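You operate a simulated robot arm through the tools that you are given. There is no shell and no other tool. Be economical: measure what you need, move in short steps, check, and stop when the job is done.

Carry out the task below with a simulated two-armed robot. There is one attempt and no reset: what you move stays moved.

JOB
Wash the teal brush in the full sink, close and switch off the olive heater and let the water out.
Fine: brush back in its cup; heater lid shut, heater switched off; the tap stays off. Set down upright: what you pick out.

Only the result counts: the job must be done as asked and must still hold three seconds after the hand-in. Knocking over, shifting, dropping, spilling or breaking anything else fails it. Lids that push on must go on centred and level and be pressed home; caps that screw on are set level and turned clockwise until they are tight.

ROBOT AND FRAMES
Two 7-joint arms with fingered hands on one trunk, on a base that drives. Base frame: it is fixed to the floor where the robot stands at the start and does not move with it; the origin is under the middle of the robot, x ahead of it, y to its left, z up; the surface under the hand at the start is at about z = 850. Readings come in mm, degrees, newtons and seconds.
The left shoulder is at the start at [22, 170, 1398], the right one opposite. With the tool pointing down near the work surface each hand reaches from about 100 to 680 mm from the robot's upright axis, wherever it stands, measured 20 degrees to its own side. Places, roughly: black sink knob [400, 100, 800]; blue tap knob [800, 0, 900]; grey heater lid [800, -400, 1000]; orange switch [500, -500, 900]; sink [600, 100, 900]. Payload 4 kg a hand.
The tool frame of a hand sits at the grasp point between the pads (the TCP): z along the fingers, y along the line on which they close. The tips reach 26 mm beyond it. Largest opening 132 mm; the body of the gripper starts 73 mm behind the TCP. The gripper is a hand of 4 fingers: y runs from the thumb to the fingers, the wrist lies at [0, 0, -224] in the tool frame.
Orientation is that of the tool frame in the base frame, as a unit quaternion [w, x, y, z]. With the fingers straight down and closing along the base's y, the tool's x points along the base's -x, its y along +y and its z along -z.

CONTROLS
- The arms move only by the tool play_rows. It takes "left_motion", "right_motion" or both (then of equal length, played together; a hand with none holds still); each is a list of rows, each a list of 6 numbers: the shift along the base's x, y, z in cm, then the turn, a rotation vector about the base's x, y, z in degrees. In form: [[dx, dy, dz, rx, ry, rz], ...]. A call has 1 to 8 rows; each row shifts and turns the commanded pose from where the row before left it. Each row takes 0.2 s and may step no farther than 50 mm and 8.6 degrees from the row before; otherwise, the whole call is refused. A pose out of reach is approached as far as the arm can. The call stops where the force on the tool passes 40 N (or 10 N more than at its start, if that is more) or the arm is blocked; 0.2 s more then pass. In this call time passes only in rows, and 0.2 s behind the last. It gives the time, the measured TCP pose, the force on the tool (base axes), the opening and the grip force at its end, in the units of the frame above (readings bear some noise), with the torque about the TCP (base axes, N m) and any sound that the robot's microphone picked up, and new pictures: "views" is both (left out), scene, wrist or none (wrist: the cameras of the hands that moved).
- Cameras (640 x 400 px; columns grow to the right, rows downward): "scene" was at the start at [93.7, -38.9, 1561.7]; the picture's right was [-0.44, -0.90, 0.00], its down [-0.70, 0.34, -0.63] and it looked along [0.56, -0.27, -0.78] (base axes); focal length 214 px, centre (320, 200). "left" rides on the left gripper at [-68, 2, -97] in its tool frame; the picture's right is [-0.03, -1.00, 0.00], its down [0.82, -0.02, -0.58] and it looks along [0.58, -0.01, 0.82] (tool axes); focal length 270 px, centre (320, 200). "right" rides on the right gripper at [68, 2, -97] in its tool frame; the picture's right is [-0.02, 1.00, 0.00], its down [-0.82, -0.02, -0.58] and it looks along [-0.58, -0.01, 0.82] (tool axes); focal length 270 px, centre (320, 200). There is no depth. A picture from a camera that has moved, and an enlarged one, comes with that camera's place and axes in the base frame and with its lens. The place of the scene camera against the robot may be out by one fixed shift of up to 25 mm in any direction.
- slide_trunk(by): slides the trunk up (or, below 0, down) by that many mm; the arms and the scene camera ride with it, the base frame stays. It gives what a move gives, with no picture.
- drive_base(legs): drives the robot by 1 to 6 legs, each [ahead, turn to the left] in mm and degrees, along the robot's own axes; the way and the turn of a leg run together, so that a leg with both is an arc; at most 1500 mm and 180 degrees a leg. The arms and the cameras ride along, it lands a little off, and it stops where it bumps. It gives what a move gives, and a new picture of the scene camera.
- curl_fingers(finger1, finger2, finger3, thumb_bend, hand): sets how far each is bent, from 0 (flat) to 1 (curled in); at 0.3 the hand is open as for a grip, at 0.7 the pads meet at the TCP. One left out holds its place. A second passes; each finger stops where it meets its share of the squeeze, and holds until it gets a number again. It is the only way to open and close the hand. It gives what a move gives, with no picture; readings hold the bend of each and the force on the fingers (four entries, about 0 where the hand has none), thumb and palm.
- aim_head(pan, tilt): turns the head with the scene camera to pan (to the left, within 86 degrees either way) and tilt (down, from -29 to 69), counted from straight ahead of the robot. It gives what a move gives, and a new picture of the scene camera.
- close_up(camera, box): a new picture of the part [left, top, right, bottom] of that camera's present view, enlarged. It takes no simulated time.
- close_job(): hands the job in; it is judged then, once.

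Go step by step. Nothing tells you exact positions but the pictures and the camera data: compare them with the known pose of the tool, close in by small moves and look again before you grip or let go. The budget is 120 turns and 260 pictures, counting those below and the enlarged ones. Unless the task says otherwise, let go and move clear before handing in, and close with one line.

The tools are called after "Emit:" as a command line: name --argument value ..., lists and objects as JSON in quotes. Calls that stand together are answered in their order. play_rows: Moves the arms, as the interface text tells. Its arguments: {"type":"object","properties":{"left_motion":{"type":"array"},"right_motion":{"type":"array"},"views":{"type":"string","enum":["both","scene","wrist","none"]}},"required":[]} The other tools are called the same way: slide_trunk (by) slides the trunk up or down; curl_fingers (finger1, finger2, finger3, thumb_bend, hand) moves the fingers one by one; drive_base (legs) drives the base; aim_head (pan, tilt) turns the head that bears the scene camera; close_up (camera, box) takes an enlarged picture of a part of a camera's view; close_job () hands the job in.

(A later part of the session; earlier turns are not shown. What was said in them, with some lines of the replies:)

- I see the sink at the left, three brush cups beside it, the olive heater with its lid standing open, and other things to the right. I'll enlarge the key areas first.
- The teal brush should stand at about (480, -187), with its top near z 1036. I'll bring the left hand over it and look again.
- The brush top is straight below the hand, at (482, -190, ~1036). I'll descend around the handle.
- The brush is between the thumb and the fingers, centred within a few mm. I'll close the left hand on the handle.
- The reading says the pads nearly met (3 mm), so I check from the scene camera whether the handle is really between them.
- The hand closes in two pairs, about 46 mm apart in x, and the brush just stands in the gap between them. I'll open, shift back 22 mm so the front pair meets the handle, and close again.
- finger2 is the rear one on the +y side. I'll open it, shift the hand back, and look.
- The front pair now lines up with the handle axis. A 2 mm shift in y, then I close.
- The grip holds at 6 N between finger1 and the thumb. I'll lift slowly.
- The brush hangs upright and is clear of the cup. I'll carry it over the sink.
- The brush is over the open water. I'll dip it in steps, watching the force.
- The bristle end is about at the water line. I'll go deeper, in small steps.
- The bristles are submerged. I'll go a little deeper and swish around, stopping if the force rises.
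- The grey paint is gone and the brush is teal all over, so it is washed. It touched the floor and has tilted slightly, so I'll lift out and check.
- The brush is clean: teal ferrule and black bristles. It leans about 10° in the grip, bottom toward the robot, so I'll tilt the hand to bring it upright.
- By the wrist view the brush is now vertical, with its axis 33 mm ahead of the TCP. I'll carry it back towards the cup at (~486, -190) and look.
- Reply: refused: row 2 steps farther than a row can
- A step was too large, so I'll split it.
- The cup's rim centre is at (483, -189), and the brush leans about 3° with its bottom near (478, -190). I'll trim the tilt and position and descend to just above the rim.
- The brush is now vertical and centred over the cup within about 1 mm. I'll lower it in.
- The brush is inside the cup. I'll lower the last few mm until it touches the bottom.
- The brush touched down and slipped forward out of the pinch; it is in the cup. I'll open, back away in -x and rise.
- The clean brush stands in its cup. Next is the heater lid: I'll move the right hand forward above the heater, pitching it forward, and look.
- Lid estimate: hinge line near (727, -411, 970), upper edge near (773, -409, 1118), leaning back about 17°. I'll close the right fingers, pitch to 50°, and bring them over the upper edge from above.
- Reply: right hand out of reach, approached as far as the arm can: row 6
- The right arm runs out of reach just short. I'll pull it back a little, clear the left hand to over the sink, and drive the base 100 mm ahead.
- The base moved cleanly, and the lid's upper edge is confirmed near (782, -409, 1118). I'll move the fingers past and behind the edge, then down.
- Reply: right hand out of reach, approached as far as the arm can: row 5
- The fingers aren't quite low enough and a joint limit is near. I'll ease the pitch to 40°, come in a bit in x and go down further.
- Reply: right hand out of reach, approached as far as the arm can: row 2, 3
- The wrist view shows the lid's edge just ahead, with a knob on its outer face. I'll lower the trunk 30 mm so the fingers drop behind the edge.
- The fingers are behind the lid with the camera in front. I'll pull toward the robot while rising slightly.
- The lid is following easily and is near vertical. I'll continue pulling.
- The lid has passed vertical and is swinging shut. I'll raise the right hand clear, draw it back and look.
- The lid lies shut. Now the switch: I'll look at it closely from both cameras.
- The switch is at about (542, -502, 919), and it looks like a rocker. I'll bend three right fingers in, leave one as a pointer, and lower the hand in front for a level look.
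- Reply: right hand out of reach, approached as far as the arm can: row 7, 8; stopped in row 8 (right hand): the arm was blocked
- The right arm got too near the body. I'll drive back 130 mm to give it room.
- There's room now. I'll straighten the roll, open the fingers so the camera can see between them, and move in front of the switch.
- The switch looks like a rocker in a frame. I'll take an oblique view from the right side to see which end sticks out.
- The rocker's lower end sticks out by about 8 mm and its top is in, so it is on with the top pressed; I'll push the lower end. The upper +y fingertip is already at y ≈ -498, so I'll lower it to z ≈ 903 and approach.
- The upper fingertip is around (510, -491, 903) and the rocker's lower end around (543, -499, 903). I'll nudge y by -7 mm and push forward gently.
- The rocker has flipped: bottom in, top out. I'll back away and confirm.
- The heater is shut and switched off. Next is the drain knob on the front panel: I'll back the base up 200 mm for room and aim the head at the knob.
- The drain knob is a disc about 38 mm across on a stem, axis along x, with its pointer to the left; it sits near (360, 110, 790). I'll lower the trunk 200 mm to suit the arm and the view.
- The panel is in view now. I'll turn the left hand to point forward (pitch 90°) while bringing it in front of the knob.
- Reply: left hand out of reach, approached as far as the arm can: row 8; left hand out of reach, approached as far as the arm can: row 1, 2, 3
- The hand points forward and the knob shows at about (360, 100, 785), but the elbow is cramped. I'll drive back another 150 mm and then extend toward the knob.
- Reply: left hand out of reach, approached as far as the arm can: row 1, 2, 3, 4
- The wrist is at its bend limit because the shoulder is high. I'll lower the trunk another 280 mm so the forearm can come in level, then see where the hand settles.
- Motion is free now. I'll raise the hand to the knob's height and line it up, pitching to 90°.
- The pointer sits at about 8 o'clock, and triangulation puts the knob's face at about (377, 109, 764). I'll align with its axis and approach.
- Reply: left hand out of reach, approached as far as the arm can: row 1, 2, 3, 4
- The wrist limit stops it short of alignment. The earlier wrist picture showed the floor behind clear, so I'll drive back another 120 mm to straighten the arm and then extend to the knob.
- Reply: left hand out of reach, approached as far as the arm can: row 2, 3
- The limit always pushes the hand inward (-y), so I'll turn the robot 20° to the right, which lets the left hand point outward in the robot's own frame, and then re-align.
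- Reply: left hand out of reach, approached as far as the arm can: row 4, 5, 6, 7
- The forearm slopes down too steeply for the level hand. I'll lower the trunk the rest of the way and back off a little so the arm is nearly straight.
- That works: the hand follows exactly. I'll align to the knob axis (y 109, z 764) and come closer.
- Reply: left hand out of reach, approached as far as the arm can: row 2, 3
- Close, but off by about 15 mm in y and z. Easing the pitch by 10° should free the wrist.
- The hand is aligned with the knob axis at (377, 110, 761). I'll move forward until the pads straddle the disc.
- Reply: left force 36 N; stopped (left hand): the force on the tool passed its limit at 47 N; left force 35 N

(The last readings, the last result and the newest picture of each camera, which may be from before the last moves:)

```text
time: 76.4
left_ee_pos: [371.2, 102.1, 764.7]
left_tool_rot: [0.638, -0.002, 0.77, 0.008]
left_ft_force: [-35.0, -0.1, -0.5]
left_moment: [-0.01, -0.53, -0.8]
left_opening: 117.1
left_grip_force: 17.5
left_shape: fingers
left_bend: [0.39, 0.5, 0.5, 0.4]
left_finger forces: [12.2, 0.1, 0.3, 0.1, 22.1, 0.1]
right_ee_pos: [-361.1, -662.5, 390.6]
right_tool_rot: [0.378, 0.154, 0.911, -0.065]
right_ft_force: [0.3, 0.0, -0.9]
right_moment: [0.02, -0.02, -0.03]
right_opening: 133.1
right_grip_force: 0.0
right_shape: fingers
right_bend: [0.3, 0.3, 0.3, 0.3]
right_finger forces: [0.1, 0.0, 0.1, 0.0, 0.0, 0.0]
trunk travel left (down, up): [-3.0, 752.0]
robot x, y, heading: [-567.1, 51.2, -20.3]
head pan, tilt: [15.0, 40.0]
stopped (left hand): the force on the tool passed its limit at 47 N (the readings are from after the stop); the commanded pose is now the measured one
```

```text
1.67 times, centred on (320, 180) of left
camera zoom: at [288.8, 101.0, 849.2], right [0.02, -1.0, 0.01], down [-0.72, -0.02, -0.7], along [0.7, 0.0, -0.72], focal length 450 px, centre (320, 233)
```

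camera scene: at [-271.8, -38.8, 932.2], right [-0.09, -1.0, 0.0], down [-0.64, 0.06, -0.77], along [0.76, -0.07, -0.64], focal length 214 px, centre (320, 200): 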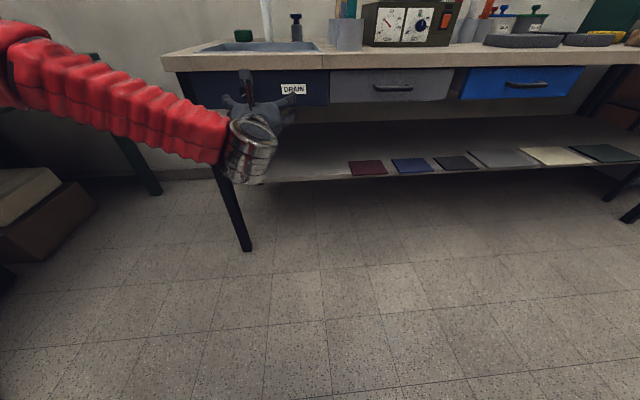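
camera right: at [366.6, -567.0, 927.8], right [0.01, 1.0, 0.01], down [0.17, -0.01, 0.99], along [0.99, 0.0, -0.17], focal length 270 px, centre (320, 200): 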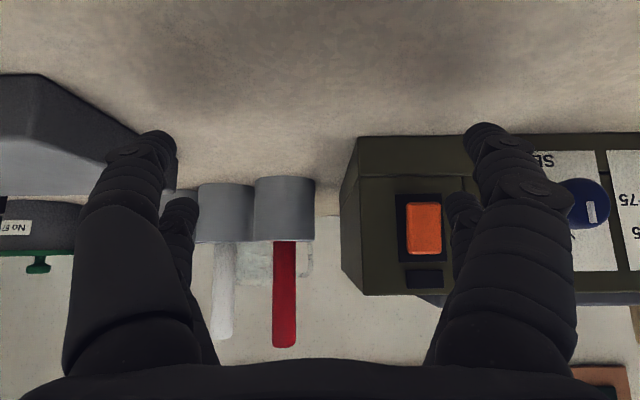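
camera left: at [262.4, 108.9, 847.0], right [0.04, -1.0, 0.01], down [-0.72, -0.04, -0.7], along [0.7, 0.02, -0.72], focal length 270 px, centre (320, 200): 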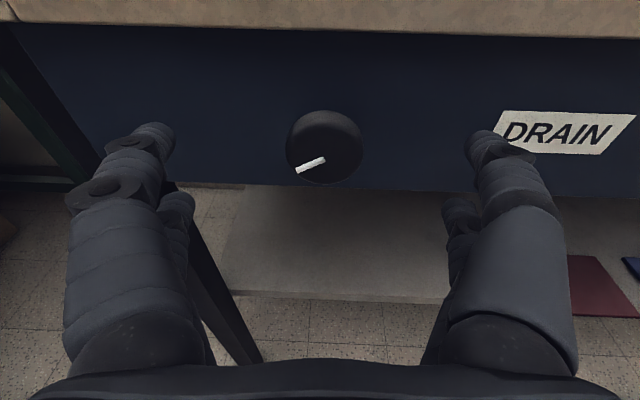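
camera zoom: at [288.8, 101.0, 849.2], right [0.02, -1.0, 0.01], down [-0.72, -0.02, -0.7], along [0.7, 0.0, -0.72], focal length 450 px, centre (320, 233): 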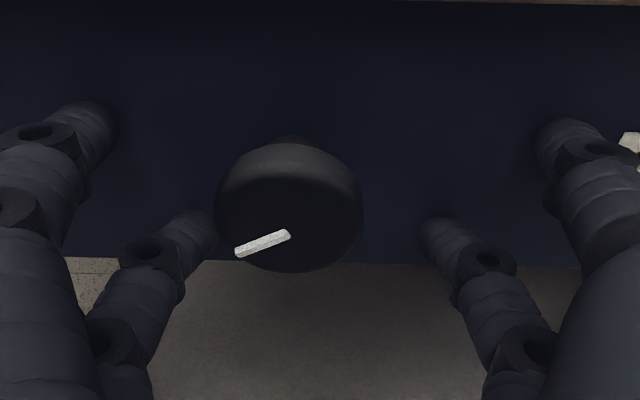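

The upper fingertips touched the panel, so the reach past the TCP is longer than I have room for. I'll back off, re-centre, and pre-curl in free space before going in.

Emit:
play_rows --left_motion '[[-1, 0.2, -0.3, 0, 0, 0], [-1, 0.5, 0, 0, 0, 0], [0, 0.1, 0, 0, 0, 0]]' --views "none"

Emit:
curl_fingers --hand "left" --finger1 0.53 --finger2 0.53 --finger3 0.53 --thumb_bend 0.53

Emit:
close_up --camera "left" --box '[160, 60, 480, 300]'

```text
time: 77.2
left_ee_pos: [355.1, 113.8, 757.5]
left_tool_rot: [0.638, -0.005, 0.77, 0.011]
left_ft_force: [0.4, 0.2, -0.4]
left_moment: [-0.01, 0.01, 0.01]
left_opening: 80.6
left_grip_force: 0.0
left_shape: fingers
left_bend: [0.47, 0.5, 0.5, 0.45]
left_finger forces: [0.1, 0.0, 0.0, 0.1, 0.0, 0.0]
right_ee_pos: [-360.7, -661.5, 391.4]
right_tool_rot: [0.375, 0.155, 0.911, -0.066]
right_ft_force: [0.3, 0.6, 0.6]
right_moment: [0.01, 0.03, -0.02]
right_opening: 133.0
right_grip_force: 0.1
right_shape: fingers
right_bend: [0.3, 0.3, 0.3, 0.3]
right_finger forces: [0.0, 0.0, 0.1, 0.1, 0.0, 0.0]
trunk travel left (down, up): [-3.0, 752.0]
robot x, y, heading: [-565.3, 48.0, -20.0]
head pan, tilt: [15.0, 40.0]
```

```text
time: 78.2
left_ee_pos: [356.0, 112.5, 758.8]
left_tool_rot: [0.638, -0.005, 0.77, 0.01]
left_ft_force: [0.8, 0.4, -0.3]
left_moment: [0.02, 0.04, -0.01]
left_opening: 56.2
left_grip_force: 0.1
left_shape: fingers
left_bend: [0.53, 0.53, 0.53, 0.53]
left_finger forces: [0.0, 0.0, 0.0, 0.0, 0.1, 0.1]
right_ee_pos: [-360.6, -661.6, 389.8]
right_tool_rot: [0.376, 0.155, 0.911, -0.065]
right_ft_force: [0.5, -0.3, -0.2]
right_moment: [-0.03, 0.0, -0.01]
right_opening: 133.0
right_grip_force: 0.0
right_shape: fingers
right_bend: [0.3, 0.3, 0.3, 0.3]
right_finger forces: [0.0, 0.0, 0.1, 0.0, 0.0, 0.0]
trunk travel left (down, up): [-3.0, 752.0]
robot x, y, heading: [-572.3, 50.5, -20.6]
head pan, tilt: [15.0, 40.0]
```

```text
1.67 times, centred on (320, 180) of left
camera zoom: at [272.6, 112.0, 844.0], right [0.03, -1.0, 0.01], down [-0.72, -0.03, -0.69], along [0.69, 0.01, -0.72], focal length 450 px, centre (320, 233)
```

zoom: 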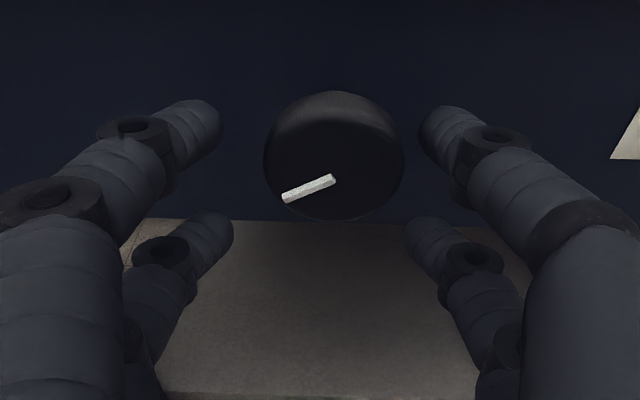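

Emit:
play_rows --left_motion '[[0.6, -0.2, 0.2, 0, 0, 0], [0.6, 0, 0, 0, 0, 0]]' --views "none"

Emit:
curl_fingers --hand "left" --finger1 0.75 --finger2 0.75 --finger3 0.75 --thumb_bend 0.75

Emit:
close_up --camera "left" --box '[160, 60, 480, 300]'

```text
time: 78.8
left_ee_pos: [365.5, 109.8, 761.6]
left_tool_rot: [0.637, -0.003, 0.77, 0.009]
left_ft_force: [-20.4, -0.2, -1.7]
left_moment: [0.05, -0.26, -0.76]
left_opening: 55.1
left_grip_force: 10.2
left_shape: fingers
left_bend: [0.53, 0.53, 0.53, 0.52]
left_finger forces: [0.0, 0.0, 0.1, 0.0, 20.3, 0.0]
right_ee_pos: [-360.5, -662.3, 391.4]
right_tool_rot: [0.377, 0.154, 0.911, -0.065]
right_ft_force: [-0.6, -0.3, 0.0]
right_moment: [-0.03, -0.02, 0.0]
right_opening: 133.2
right_grip_force: 0.0
right_shape: fingers
right_bend: [0.3, 0.3, 0.3, 0.3]
right_finger forces: [0.1, 0.0, 0.0, 0.0, 0.1, 0.0]
trunk travel left (down, up): [-3.0, 752.0]
robot x, y, heading: [-570.7, 47.2, -20.0]
head pan, tilt: [15.0, 40.0]
```

```text
time: 79.8
left_ee_pos: [367.3, 109.9, 761.1]
left_tool_rot: [0.638, -0.005, 0.77, 0.011]
left_ft_force: [12.7, -8.9, 3.8]
left_moment: [0.12, -0.05, -0.08]
left_opening: 20.8
left_grip_force: 15.8
left_shape: fingers
left_bend: [0.66, 0.73, 0.73, 0.67]
left_finger forces: [10.0, 0.0, 5.2, 0.1, 17.1, 0.0]
right_ee_pos: [-360.3, -662.2, 389.7]
right_tool_rot: [0.375, 0.155, 0.911, -0.065]
right_ft_force: [0.2, -0.4, 0.2]
right_moment: [-0.05, -0.04, 0.0]
right_opening: 133.0
right_grip_force: 0.0
right_shape: fingers
right_bend: [0.3, 0.3, 0.3, 0.3]
right_finger forces: [0.0, 0.0, 0.0, 0.0, 0.0, 0.0]
trunk travel left (down, up): [-3.0, 752.0]
robot x, y, heading: [-562.5, 47.1, -20.2]
head pan, tilt: [15.0, 40.0]
```

```text
1.67 times, centred on (320, 180) of left
camera zoom: at [285.5, 109.2, 846.3], right [0.02, -1.0, 0.01], down [-0.72, -0.03, -0.69], along [0.69, 0.01, -0.72], focal length 450 px, centre (320, 233)
```

zoom: 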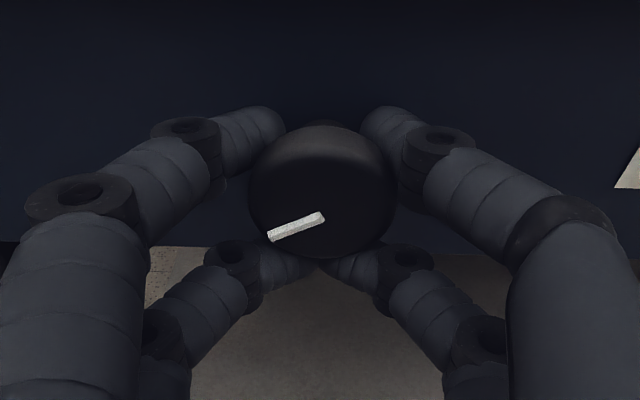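

The four fingers hold the knob's rim. I'll test-turn clockwise, as seen from the front, by a small amount and watch the torque and the pointer.

Emit:
play_rows --left_motion '[[0, 0, 0, 6, 0, 0], [0, 0, 0, 8, 0, 0]]' --views "none"

Emit:
close_up --camera "left" --box '[160, 60, 480, 300]'

```text
time: 80.4
left_ee_pos: [366.7, 111.1, 761.5]
left_tool_rot: [0.634, 0.073, 0.763, 0.104]
left_ft_force: [14.9, -8.4, 5.7]
left_moment: [-0.01, -0.01, -0.04]
left_opening: 20.8
left_grip_force: 14.1
left_shape: fingers
left_bend: [0.66, 0.73, 0.73, 0.67]
left_finger forces: [10.6, 0.0, 0.0, 0.1, 17.2, 0.1]
right_ee_pos: [-360.7, -662.0, 390.5]
right_tool_rot: [0.375, 0.155, 0.912, -0.065]
right_ft_force: [0.1, -0.5, -0.7]
right_moment: [-0.02, -0.03, 0.02]
right_opening: 133.0
right_grip_force: 0.1
right_shape: fingers
right_bend: [0.3, 0.3, 0.3, 0.3]
right_finger forces: [0.0, 0.0, 0.0, 0.1, 0.0, 0.0]
trunk travel left (down, up): [-3.0, 752.0]
robot x, y, heading: [-566.9, 45.8, -19.9]
head pan, tilt: [15.0, 40.0]
```

```text
1.67 times, centred on (320, 180) of left
camera zoom: at [285.2, 89.2, 843.4], right [0.03, -0.97, -0.23], down [-0.72, 0.14, -0.68], along [0.69, 0.18, -0.7], focal length 450 px, centre (320, 233)
```

zoom: 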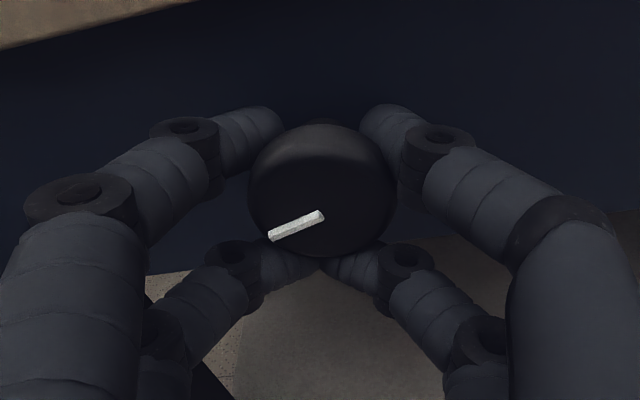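

The knob turns with the hand, clockwise and easily. I'll continue.

Emit:
play_rows --left_motion '[[0, 0, 0, 8, 0, 0], [0, 0, 0, 8, 0, 0], [0, 0, 0, 8, 0, 0], [0, 0, 0, 8, 0, 0]]' --views "scene"

Emit:
close_up --camera "left" --box '[160, 60, 480, 300]'

```text
time: 81.4
left_ee_pos: [368.1, 111.2, 759.7]
left_tool_rot: [0.588, 0.245, 0.705, 0.311]
left_ft_force: [15.8, -4.7, 6.4]
left_moment: [-0.05, -0.1, 0.07]
left_opening: 20.9
left_grip_force: 13.8
left_shape: fingers
left_bend: [0.66, 0.73, 0.73, 0.67]
left_finger forces: [11.1, 0.1, 0.1, 0.0, 16.3, 0.1]
right_ee_pos: [-359.9, -662.0, 390.2]
right_tool_rot: [0.377, 0.154, 0.911, -0.065]
right_ft_force: [0.7, -0.4, 0.0]
right_moment: [0.03, -0.02, 0.0]
right_opening: 133.1
right_grip_force: 0.0
right_shape: fingers
right_bend: [0.3, 0.3, 0.3, 0.3]
right_finger forces: [0.0, 0.0, 0.1, 0.1, 0.0, 0.0]
trunk travel left (down, up): [-3.0, 752.0]
robot x, y, heading: [-568.8, 48.6, -20.3]
head pan, tilt: [15.0, 40.0]
camera scene: at [-271.4, -38.9, 932.1], right [-0.09, -1.0, 0.0], down [-0.64, 0.06, -0.76], along [0.76, -0.07, -0.64], focal length 214 px, centre (320, 200)
```

scene: 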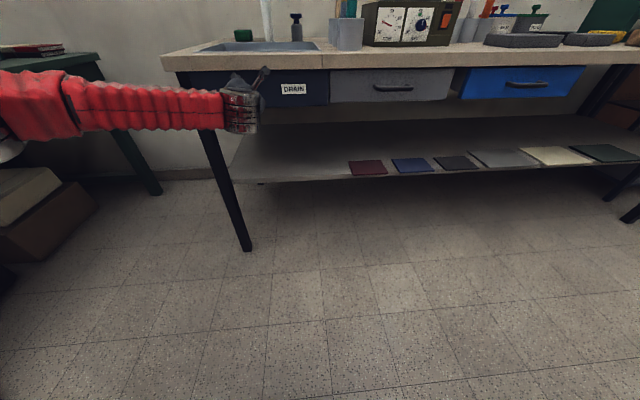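

```text
1.67 times, centred on (320, 180) of left
camera zoom: at [285.3, 49.3, 819.3], right [0.03, -0.7, -0.71], down [-0.72, 0.48, -0.5], along [0.69, 0.52, -0.49], focal length 450 px, centre (320, 233)
```

zoom: 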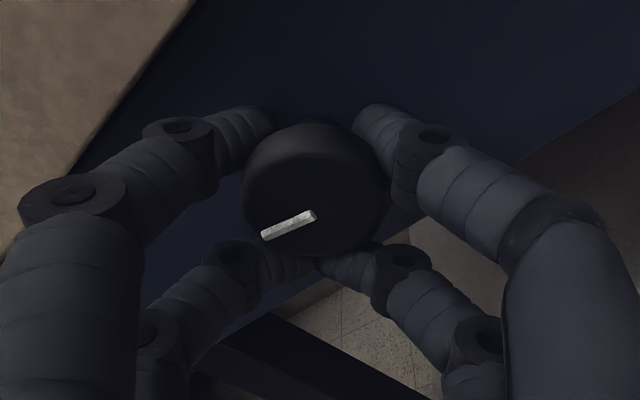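

Emit:
play_rows --left_motion '[[0, 0, 0, 8, 0, 0], [0, 0, 0, 8, 0, 0], [0, 0, 0, 8, 0, 0], [0, 0, 0, 8, 0, 0], [0, 0, 0, 8, 0, 0]]' --views "scene"

Emit:
close_up --camera "left" --box '[160, 60, 480, 300]'

```text
time: 82.6
left_ee_pos: [368.2, 113.1, 759.8]
left_tool_rot: [0.468, 0.431, 0.557, 0.534]
left_ft_force: [14.4, 7.3, 6.3]
left_moment: [-0.05, -0.23, 0.24]
left_opening: 20.6
left_grip_force: 18.7
left_shape: fingers
left_bend: [0.65, 0.73, 0.73, 0.67]
left_finger forces: [9.3, 10.2, 5.5, 0.0, 13.1, 0.1]
right_ee_pos: [-360.3, -662.2, 391.5]
right_tool_rot: [0.377, 0.153, 0.911, -0.065]
right_ft_force: [-0.9, 0.7, -0.2]
right_moment: [0.04, -0.01, -0.01]
right_opening: 133.1
right_grip_force: 0.0
right_shape: fingers
right_bend: [0.3, 0.3, 0.3, 0.3]
right_finger forces: [0.0, 0.1, 0.0, 0.0, 0.0, 0.0]
trunk travel left (down, up): [-3.0, 752.0]
robot x, y, heading: [-566.9, 47.9, -20.2]
head pan, tilt: [15.0, 40.0]
camera scene: at [-271.5, -38.1, 932.2], right [-0.09, -1.0, 0.0], down [-0.64, 0.06, -0.77], along [0.76, -0.07, -0.64], focal length 214 px, centre (320, 200)
```

scene: 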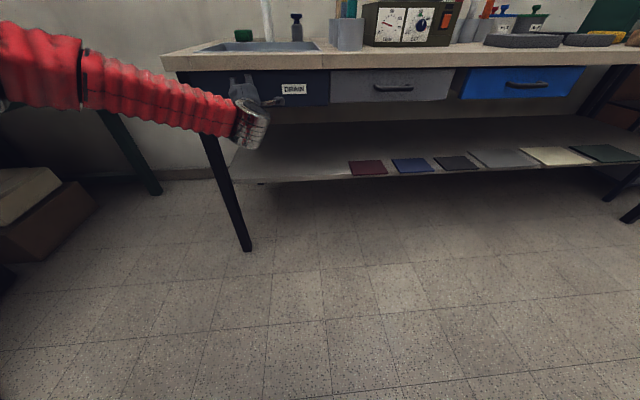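

```text
1.67 times, centred on (320, 180) of left
camera zoom: at [285.4, 27.5, 766.1], right [0.03, -0.08, -1.0], down [-0.72, 0.69, -0.08], along [0.69, 0.72, -0.04], focal length 450 px, centre (320, 233)
```

zoom: 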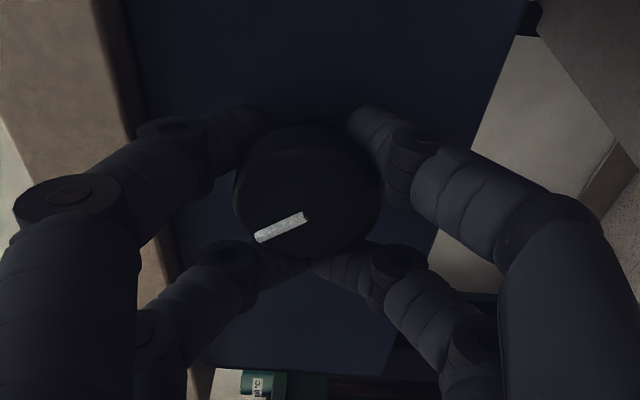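

About 86° so far, and still turning. I'll continue.

Emit:
play_rows --left_motion '[[0, 0, 0, 8, 0, 0], [0, 0, 0, 8, 0, 0], [0, 0, 0, 8, 0, 0], [0, 0, 0, 8, 0, 0]]' --views "none"

Emit:
close_up --camera "left" --box '[160, 60, 480, 300]'

Emit:
close_up --camera "scene" --box '[150, 30, 350, 160]'

```text
time: 83.4
left_ee_pos: [368.1, 113.0, 764.9]
left_tool_rot: [0.357, 0.516, 0.445, 0.638]
left_ft_force: [-4.2, 8.3, -2.0]
left_moment: [-0.33, -0.25, -0.27]
left_opening: 17.7
left_grip_force: 39.3
left_shape: fingers
left_bend: [0.7, 0.73, 0.73, 0.68]
left_finger forces: [24.0, 33.0, 0.1, 0.0, 20.8, 0.1]
left hand out of reach, approached as far as the arm can: row 3, 4
right_ee_pos: [-359.5, -661.8, 390.5]
right_tool_rot: [0.376, 0.154, 0.911, -0.065]
right_ft_force: [-0.7, -0.3, -0.1]
right_moment: [0.02, 0.05, 0.01]
right_opening: 133.2
right_grip_force: 0.1
right_shape: fingers
right_bend: [0.3, 0.3, 0.3, 0.3]
right_finger forces: [0.0, 0.0, 0.0, 0.0, 0.0, 0.1]
trunk travel left (down, up): [-3.0, 752.0]
robot x, y, heading: [-569.9, 48.6, -20.1]
head pan, tilt: [15.0, 40.0]
stopped in row 4 (left hand): the force on the tool passed its limit at 45 N (the readings are from after the stop); the commanded pose is now the measured one
```

```text
1.67 times, centred on (320, 180) of left
camera zoom: at [288.5, 30.3, 736.1], right [0.0, 0.32, -0.95], down [-0.74, 0.64, 0.22], along [0.68, 0.7, 0.24], focal length 450 px, centre (320, 233)
```

zoom: 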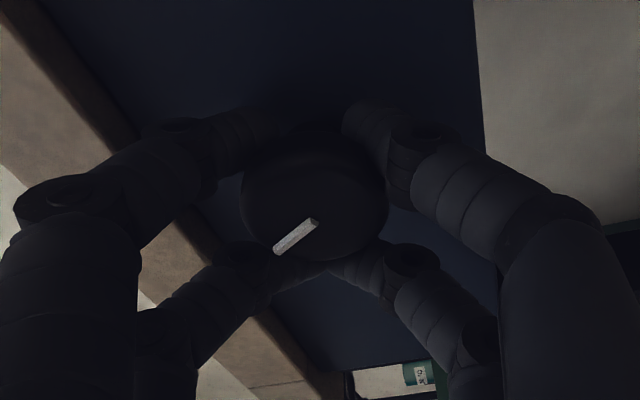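

```text
3.08 times, centred on (250, 95) of scene
camera zoom: at [-272.0, -37.6, 932.2], right [-0.09, -1.0, 0.0], down [-0.64, 0.06, -0.77], along [0.76, -0.07, -0.64], focal length 660 px, centre (535, 523)
```

zoom: 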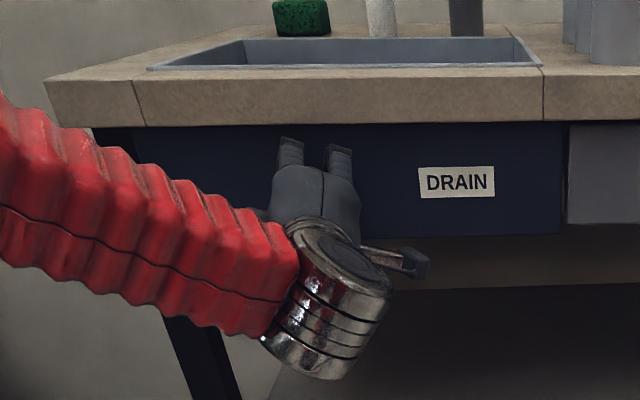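

The knob met resistance after roughly 95°, which looks like its stop. I'll release, back off, and look at the water.

Emit:
curl_fingers --hand "left" --finger1 0.35 --finger2 0.35 --finger3 0.35 --thumb_bend 0.35

Emit:
play_rows --left_motion '[[-2, 0, 0, 0, 0, 0], [-4, 0, 0, 0, 0, 0], [-4, 0, 0, -8, 0, 0], [-4, 0, 0, -8, 0, 0]]'

Emit:
close_up --camera "scene" --box '[150, 30, 350, 160]'

```text
time: 84.4
left_ee_pos: [367.5, 108.8, 763.5]
left_tool_rot: [0.358, 0.519, 0.442, 0.638]
left_ft_force: [-24.0, -3.6, -15.9]
left_moment: [0.25, -0.59, -0.45]
left_opening: 92.9
left_grip_force: 14.1
left_shape: fingers
left_bend: [0.65, 0.61, 0.35, 0.35]
left_finger forces: [15.0, 12.9, 0.0, 0.0, 0.0, 0.0]
right_ee_pos: [-360.3, -662.2, 390.2]
right_tool_rot: [0.376, 0.154, 0.911, -0.066]
right_ft_force: [0.8, 0.0, -1.5]
right_moment: [0.0, 0.03, 0.03]
right_opening: 132.8
right_grip_force: 0.0
right_shape: fingers
right_bend: [0.3, 0.3, 0.3, 0.3]
right_finger forces: [0.0, 0.0, 0.0, 0.1, 0.0, 0.1]
trunk travel left (down, up): [-3.0, 752.0]
robot x, y, heading: [-565.7, 50.7, -20.1]
head pan, tilt: [15.0, 40.0]
```

```text
time: 85.4
left_ee_pos: [228.1, 109.0, 766.9]
left_tool_rot: [0.428, 0.461, 0.528, 0.57]
left_ft_force: [0.6, -0.9, -0.3]
left_moment: [0.0, 0.0, -0.05]
left_opening: 116.3
left_grip_force: 0.1
left_shape: fingers
left_bend: [0.35, 0.35, 0.35, 0.35]
left_finger forces: [0.1, 0.0, 0.0, 0.0, 0.0, 0.1]
right_ee_pos: [-359.7, -662.6, 391.1]
right_tool_rot: [0.376, 0.154, 0.911, -0.065]
right_ft_force: [-0.1, -0.4, 0.1]
right_moment: [0.02, 0.03, -0.02]
right_opening: 133.3
right_grip_force: 0.0
right_shape: fingers
right_bend: [0.3, 0.3, 0.3, 0.3]
right_finger forces: [0.1, 0.0, 0.1, 0.0, 0.0, 0.0]
trunk travel left (down, up): [-3.0, 752.0]
robot x, y, heading: [-571.5, 45.7, -19.9]
head pan, tilt: [15.0, 40.0]
camera scene: at [-271.8, -38.6, 932.2], right [-0.09, -1.0, 0.0], down [-0.64, 0.06, -0.77], along [0.76, -0.07, -0.64], focal length 214 px, centre (320, 200)
camera left: at [147.6, 23.5, 761.0], right [0.0, 0.05, -1.0], down [-0.74, 0.68, 0.03], along [0.68, 0.73, 0.04], focal length 270 px, centre (320, 200)
```

scene: 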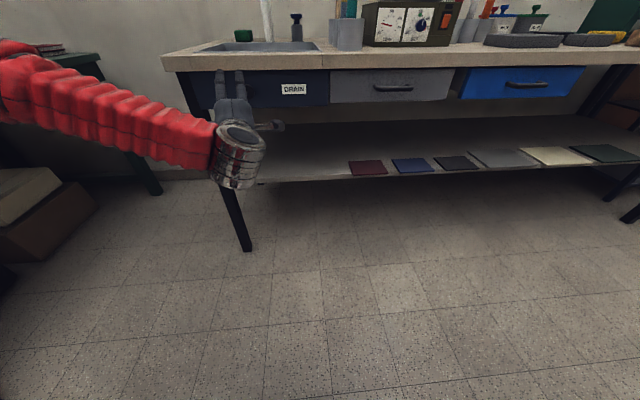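
left: 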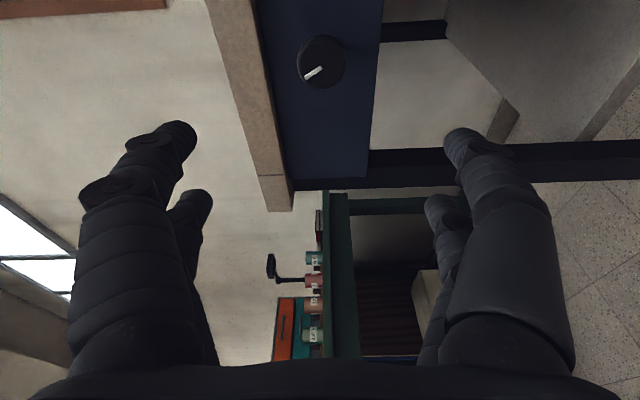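

```text
3.08 times, centred on (250, 95) of scene
camera zoom: at [-271.8, -38.6, 932.2], right [-0.09, -1.0, 0.0], down [-0.64, 0.06, -0.77], along [0.76, -0.07, -0.64], focal length 660 px, centre (535, 523)
```

zoom: 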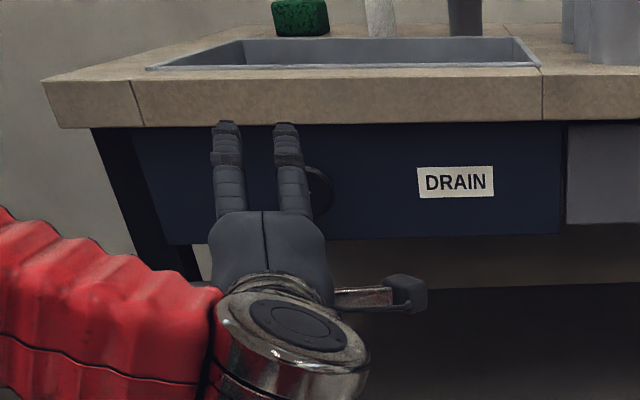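

The pointer now stands at about 10:30. I'll raise the trunk to see the sink's water.

Emit:
slide_trunk --by 350

Emit:
aim_head --pan 30 --tilt 30

Emit:
close_up --camera "scene" --box '[200, 120, 440, 280]'

```text
time: 88.9
left_ee_pos: [229.1, 110.0, 1114.8]
left_tool_rot: [0.426, 0.462, 0.529, 0.57]
left_ft_force: [-0.2, 0.2, 0.0]
left_moment: [0.01, -0.03, -0.01]
left_opening: 116.2
left_grip_force: 0.1
left_shape: fingers
left_bend: [0.35, 0.35, 0.35, 0.35]
left_finger forces: [0.0, 0.1, 0.1, 0.0, 0.0, 0.1]
right_ee_pos: [-360.1, -662.1, 740.1]
right_tool_rot: [0.376, 0.154, 0.911, -0.065]
right_ft_force: [-0.1, 0.1, 0.2]
right_moment: [-0.01, 0.04, -0.01]
right_opening: 133.0
right_grip_force: 0.1
right_shape: fingers
right_bend: [0.3, 0.3, 0.3, 0.3]
right_finger forces: [0.0, 0.0, 0.0, 0.1, 0.0, 0.0]
trunk travel left (down, up): [-353.0, 402.0]
robot x, y, heading: [-567.8, 43.9, -20.2]
head pan, tilt: [15.0, 40.0]
```

```text
time: 89.6
left_ee_pos: [228.9, 109.8, 1116.1]
left_tool_rot: [0.426, 0.463, 0.528, 0.57]
left_ft_force: [0.2, -0.7, 0.2]
left_moment: [-0.01, -0.03, 0.04]
left_opening: 116.0
left_grip_force: 0.0
left_shape: fingers
left_bend: [0.35, 0.35, 0.35, 0.35]
left_finger forces: [0.0, 0.0, 0.1, 0.0, 0.0, 0.1]
right_ee_pos: [-360.8, -662.2, 741.1]
right_tool_rot: [0.377, 0.154, 0.911, -0.066]
right_ft_force: [-0.3, 0.8, 0.3]
right_moment: [0.0, 0.0, 0.02]
right_opening: 133.1
right_grip_force: 0.1
right_shape: fingers
right_bend: [0.3, 0.3, 0.3, 0.3]
right_finger forces: [0.0, 0.0, 0.0, 0.1, 0.0, 0.0]
trunk travel left (down, up): [-353.0, 402.0]
robot x, y, heading: [-570.3, 46.2, -19.9]
head pan, tilt: [30.0, 30.0]
camera scene: at [-418.5, 40.2, 1319.0], right [0.17, -0.99, 0.0], down [-0.49, -0.08, -0.87], along [0.85, 0.15, -0.5], focal length 214 px, centre (320, 200)
```

scene: 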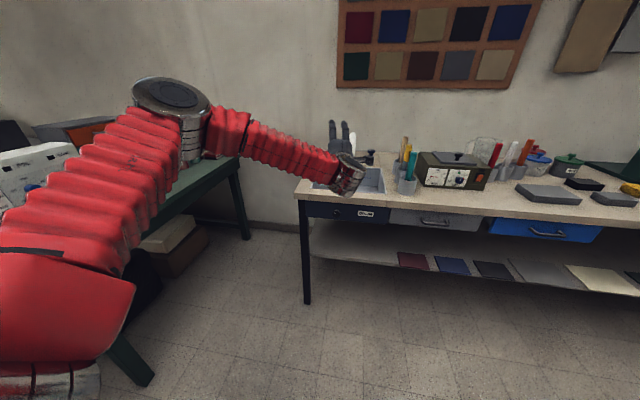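

```text
2.50 times, centred on (320, 200) of scene
camera zoom: at [-418.5, 40.2, 1319.0], right [0.17, -0.99, 0.0], down [-0.49, -0.08, -0.87], along [0.85, 0.15, -0.5], focal length 536 px, centre (320, 200)
```

zoom: 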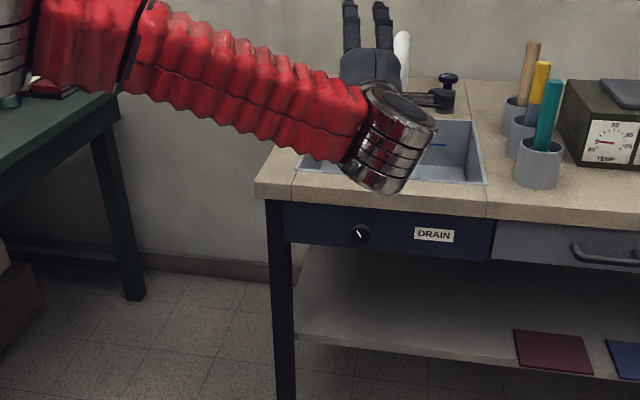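

The TEMP needle is falling, so the heater is off, and the sink looks empty. I'll move the left hand out of the view to confirm.

Emit:
play_rows --left_motion '[[-4, 0, 2, -6, 0, 0], [-4, 0, 2, -8, 0, 0], [-4, 0, 2, -8, 0, 0], [-4, 0, 2, -8, 0, 0], [-3, 0, 2, 0, 0, 0]]' --views "none"

Emit:
slide_trunk --by 250

Emit:
close_up --camera "scene" --box '[260, 140, 500, 300]'

Emit:
close_up --camera "scene" --box '[0, 0, 640, 400]'

```text
time: 90.8
left_ee_pos: [37.3, 111.5, 1216.6]
left_tool_rot: [0.532, 0.336, 0.658, 0.414]
left_ft_force: [-0.6, -0.2, -0.5]
left_moment: [-0.02, 0.01, -0.02]
left_opening: 116.3
left_grip_force: 0.1
left_shape: fingers
left_bend: [0.35, 0.35, 0.35, 0.35]
left_finger forces: [0.0, 0.0, 0.0, 0.0, 0.1, 0.0]
right_ee_pos: [-360.5, -663.2, 740.7]
right_tool_rot: [0.376, 0.154, 0.911, -0.065]
right_ft_force: [-0.2, 0.3, -0.7]
right_moment: [0.0, -0.03, -0.03]
right_opening: 132.9
right_grip_force: 0.0
right_shape: fingers
right_bend: [0.3, 0.3, 0.3, 0.3]
right_finger forces: [0.0, 0.0, 0.0, 0.0, 0.1, 0.0]
trunk travel left (down, up): [-353.0, 402.0]
robot x, y, heading: [-567.2, 49.9, -20.0]
head pan, tilt: [30.0, 30.0]
```

```text
time: 93.4
left_ee_pos: [39.5, 110.2, 1464.9]
left_tool_rot: [0.532, 0.336, 0.658, 0.414]
left_ft_force: [-1.0, 0.5, -0.2]
left_moment: [-0.04, 0.01, 0.01]
left_opening: 116.3
left_grip_force: 0.1
left_shape: fingers
left_bend: [0.35, 0.35, 0.35, 0.35]
left_finger forces: [0.0, 0.1, 0.1, 0.0, 0.0, 0.1]
right_ee_pos: [-360.6, -662.2, 992.1]
right_tool_rot: [0.377, 0.153, 0.911, -0.065]
right_ft_force: [-1.2, 0.4, 0.0]
right_moment: [0.0, 0.02, -0.01]
right_opening: 133.2
right_grip_force: 0.0
right_shape: fingers
right_bend: [0.3, 0.3, 0.3, 0.3]
right_finger forces: [0.0, 0.0, 0.0, 0.1, 0.0, 0.0]
trunk travel left (down, up): [-603.0, 152.0]
robot x, y, heading: [-569.0, 47.1, -19.9]
head pan, tilt: [30.0, 30.0]
```

```text
2.50 times, centred on (380, 220) of scene
camera zoom: at [-453.2, 53.0, 1570.7], right [0.17, -0.99, 0.0], down [-0.49, -0.08, -0.87], along [0.85, 0.15, -0.5], focal length 536 px, centre (170, 150)
```

zoom: 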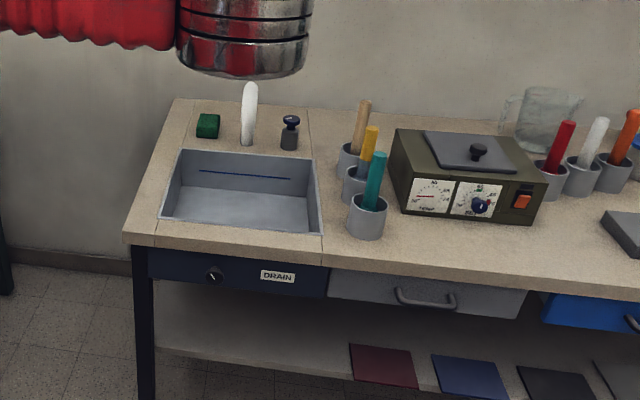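

```text
1.00 times, centred on (320, 200) of scene (not enlarged: the box is as wide or as high as the picture)
camera zoom: at [-453.2, 53.0, 1570.7], right [0.17, -0.99, 0.0], down [-0.49, -0.08, -0.87], along [0.85, 0.15, -0.5], focal length 214 px, centre (320, 200)
```

zoom: 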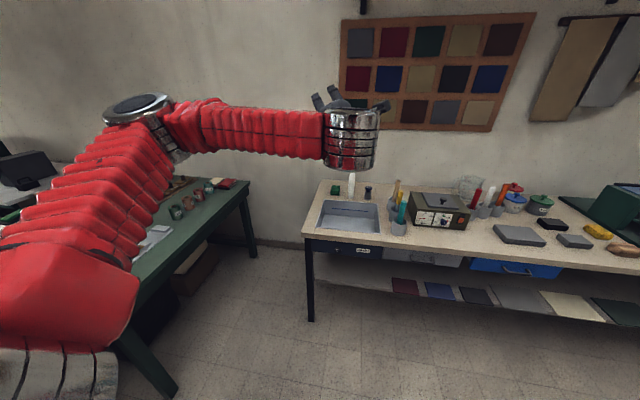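

The sink looks drained, with only the fill mark left on its wall. One last close check before handing in.

Emit:
close_up --camera "scene" --box '[315, 170, 475, 260]'

```text
4.00 times, centred on (395, 215) of scene
camera zoom: at [-453.2, 53.0, 1570.7], right [0.17, -0.99, 0.0], down [-0.49, -0.08, -0.87], along [0.85, 0.15, -0.5], focal length 858 px, centre (20, 140)
```

zoom: 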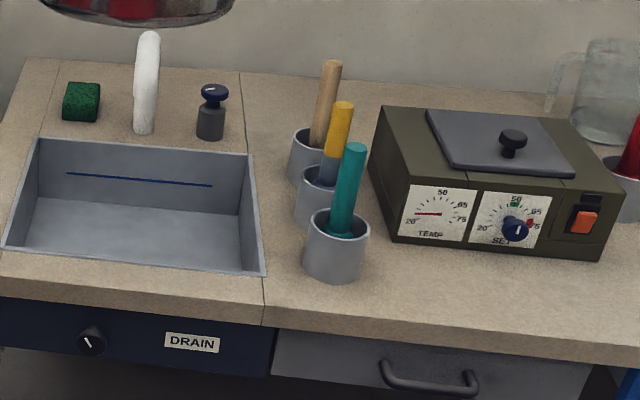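

Everything is in place: the sink is empty, the clean brush is in its cup, the lid is shut, the heater is off and cooling, and the tap is untouched. Both hands are clear, so I'm handing in.

Emit:
close_job

```text
The job is handed in.
```

The job is handed in: the teal brush is washed and back in its cup, the olive heater is shut and switched off, and the water is drained with the tap left off.
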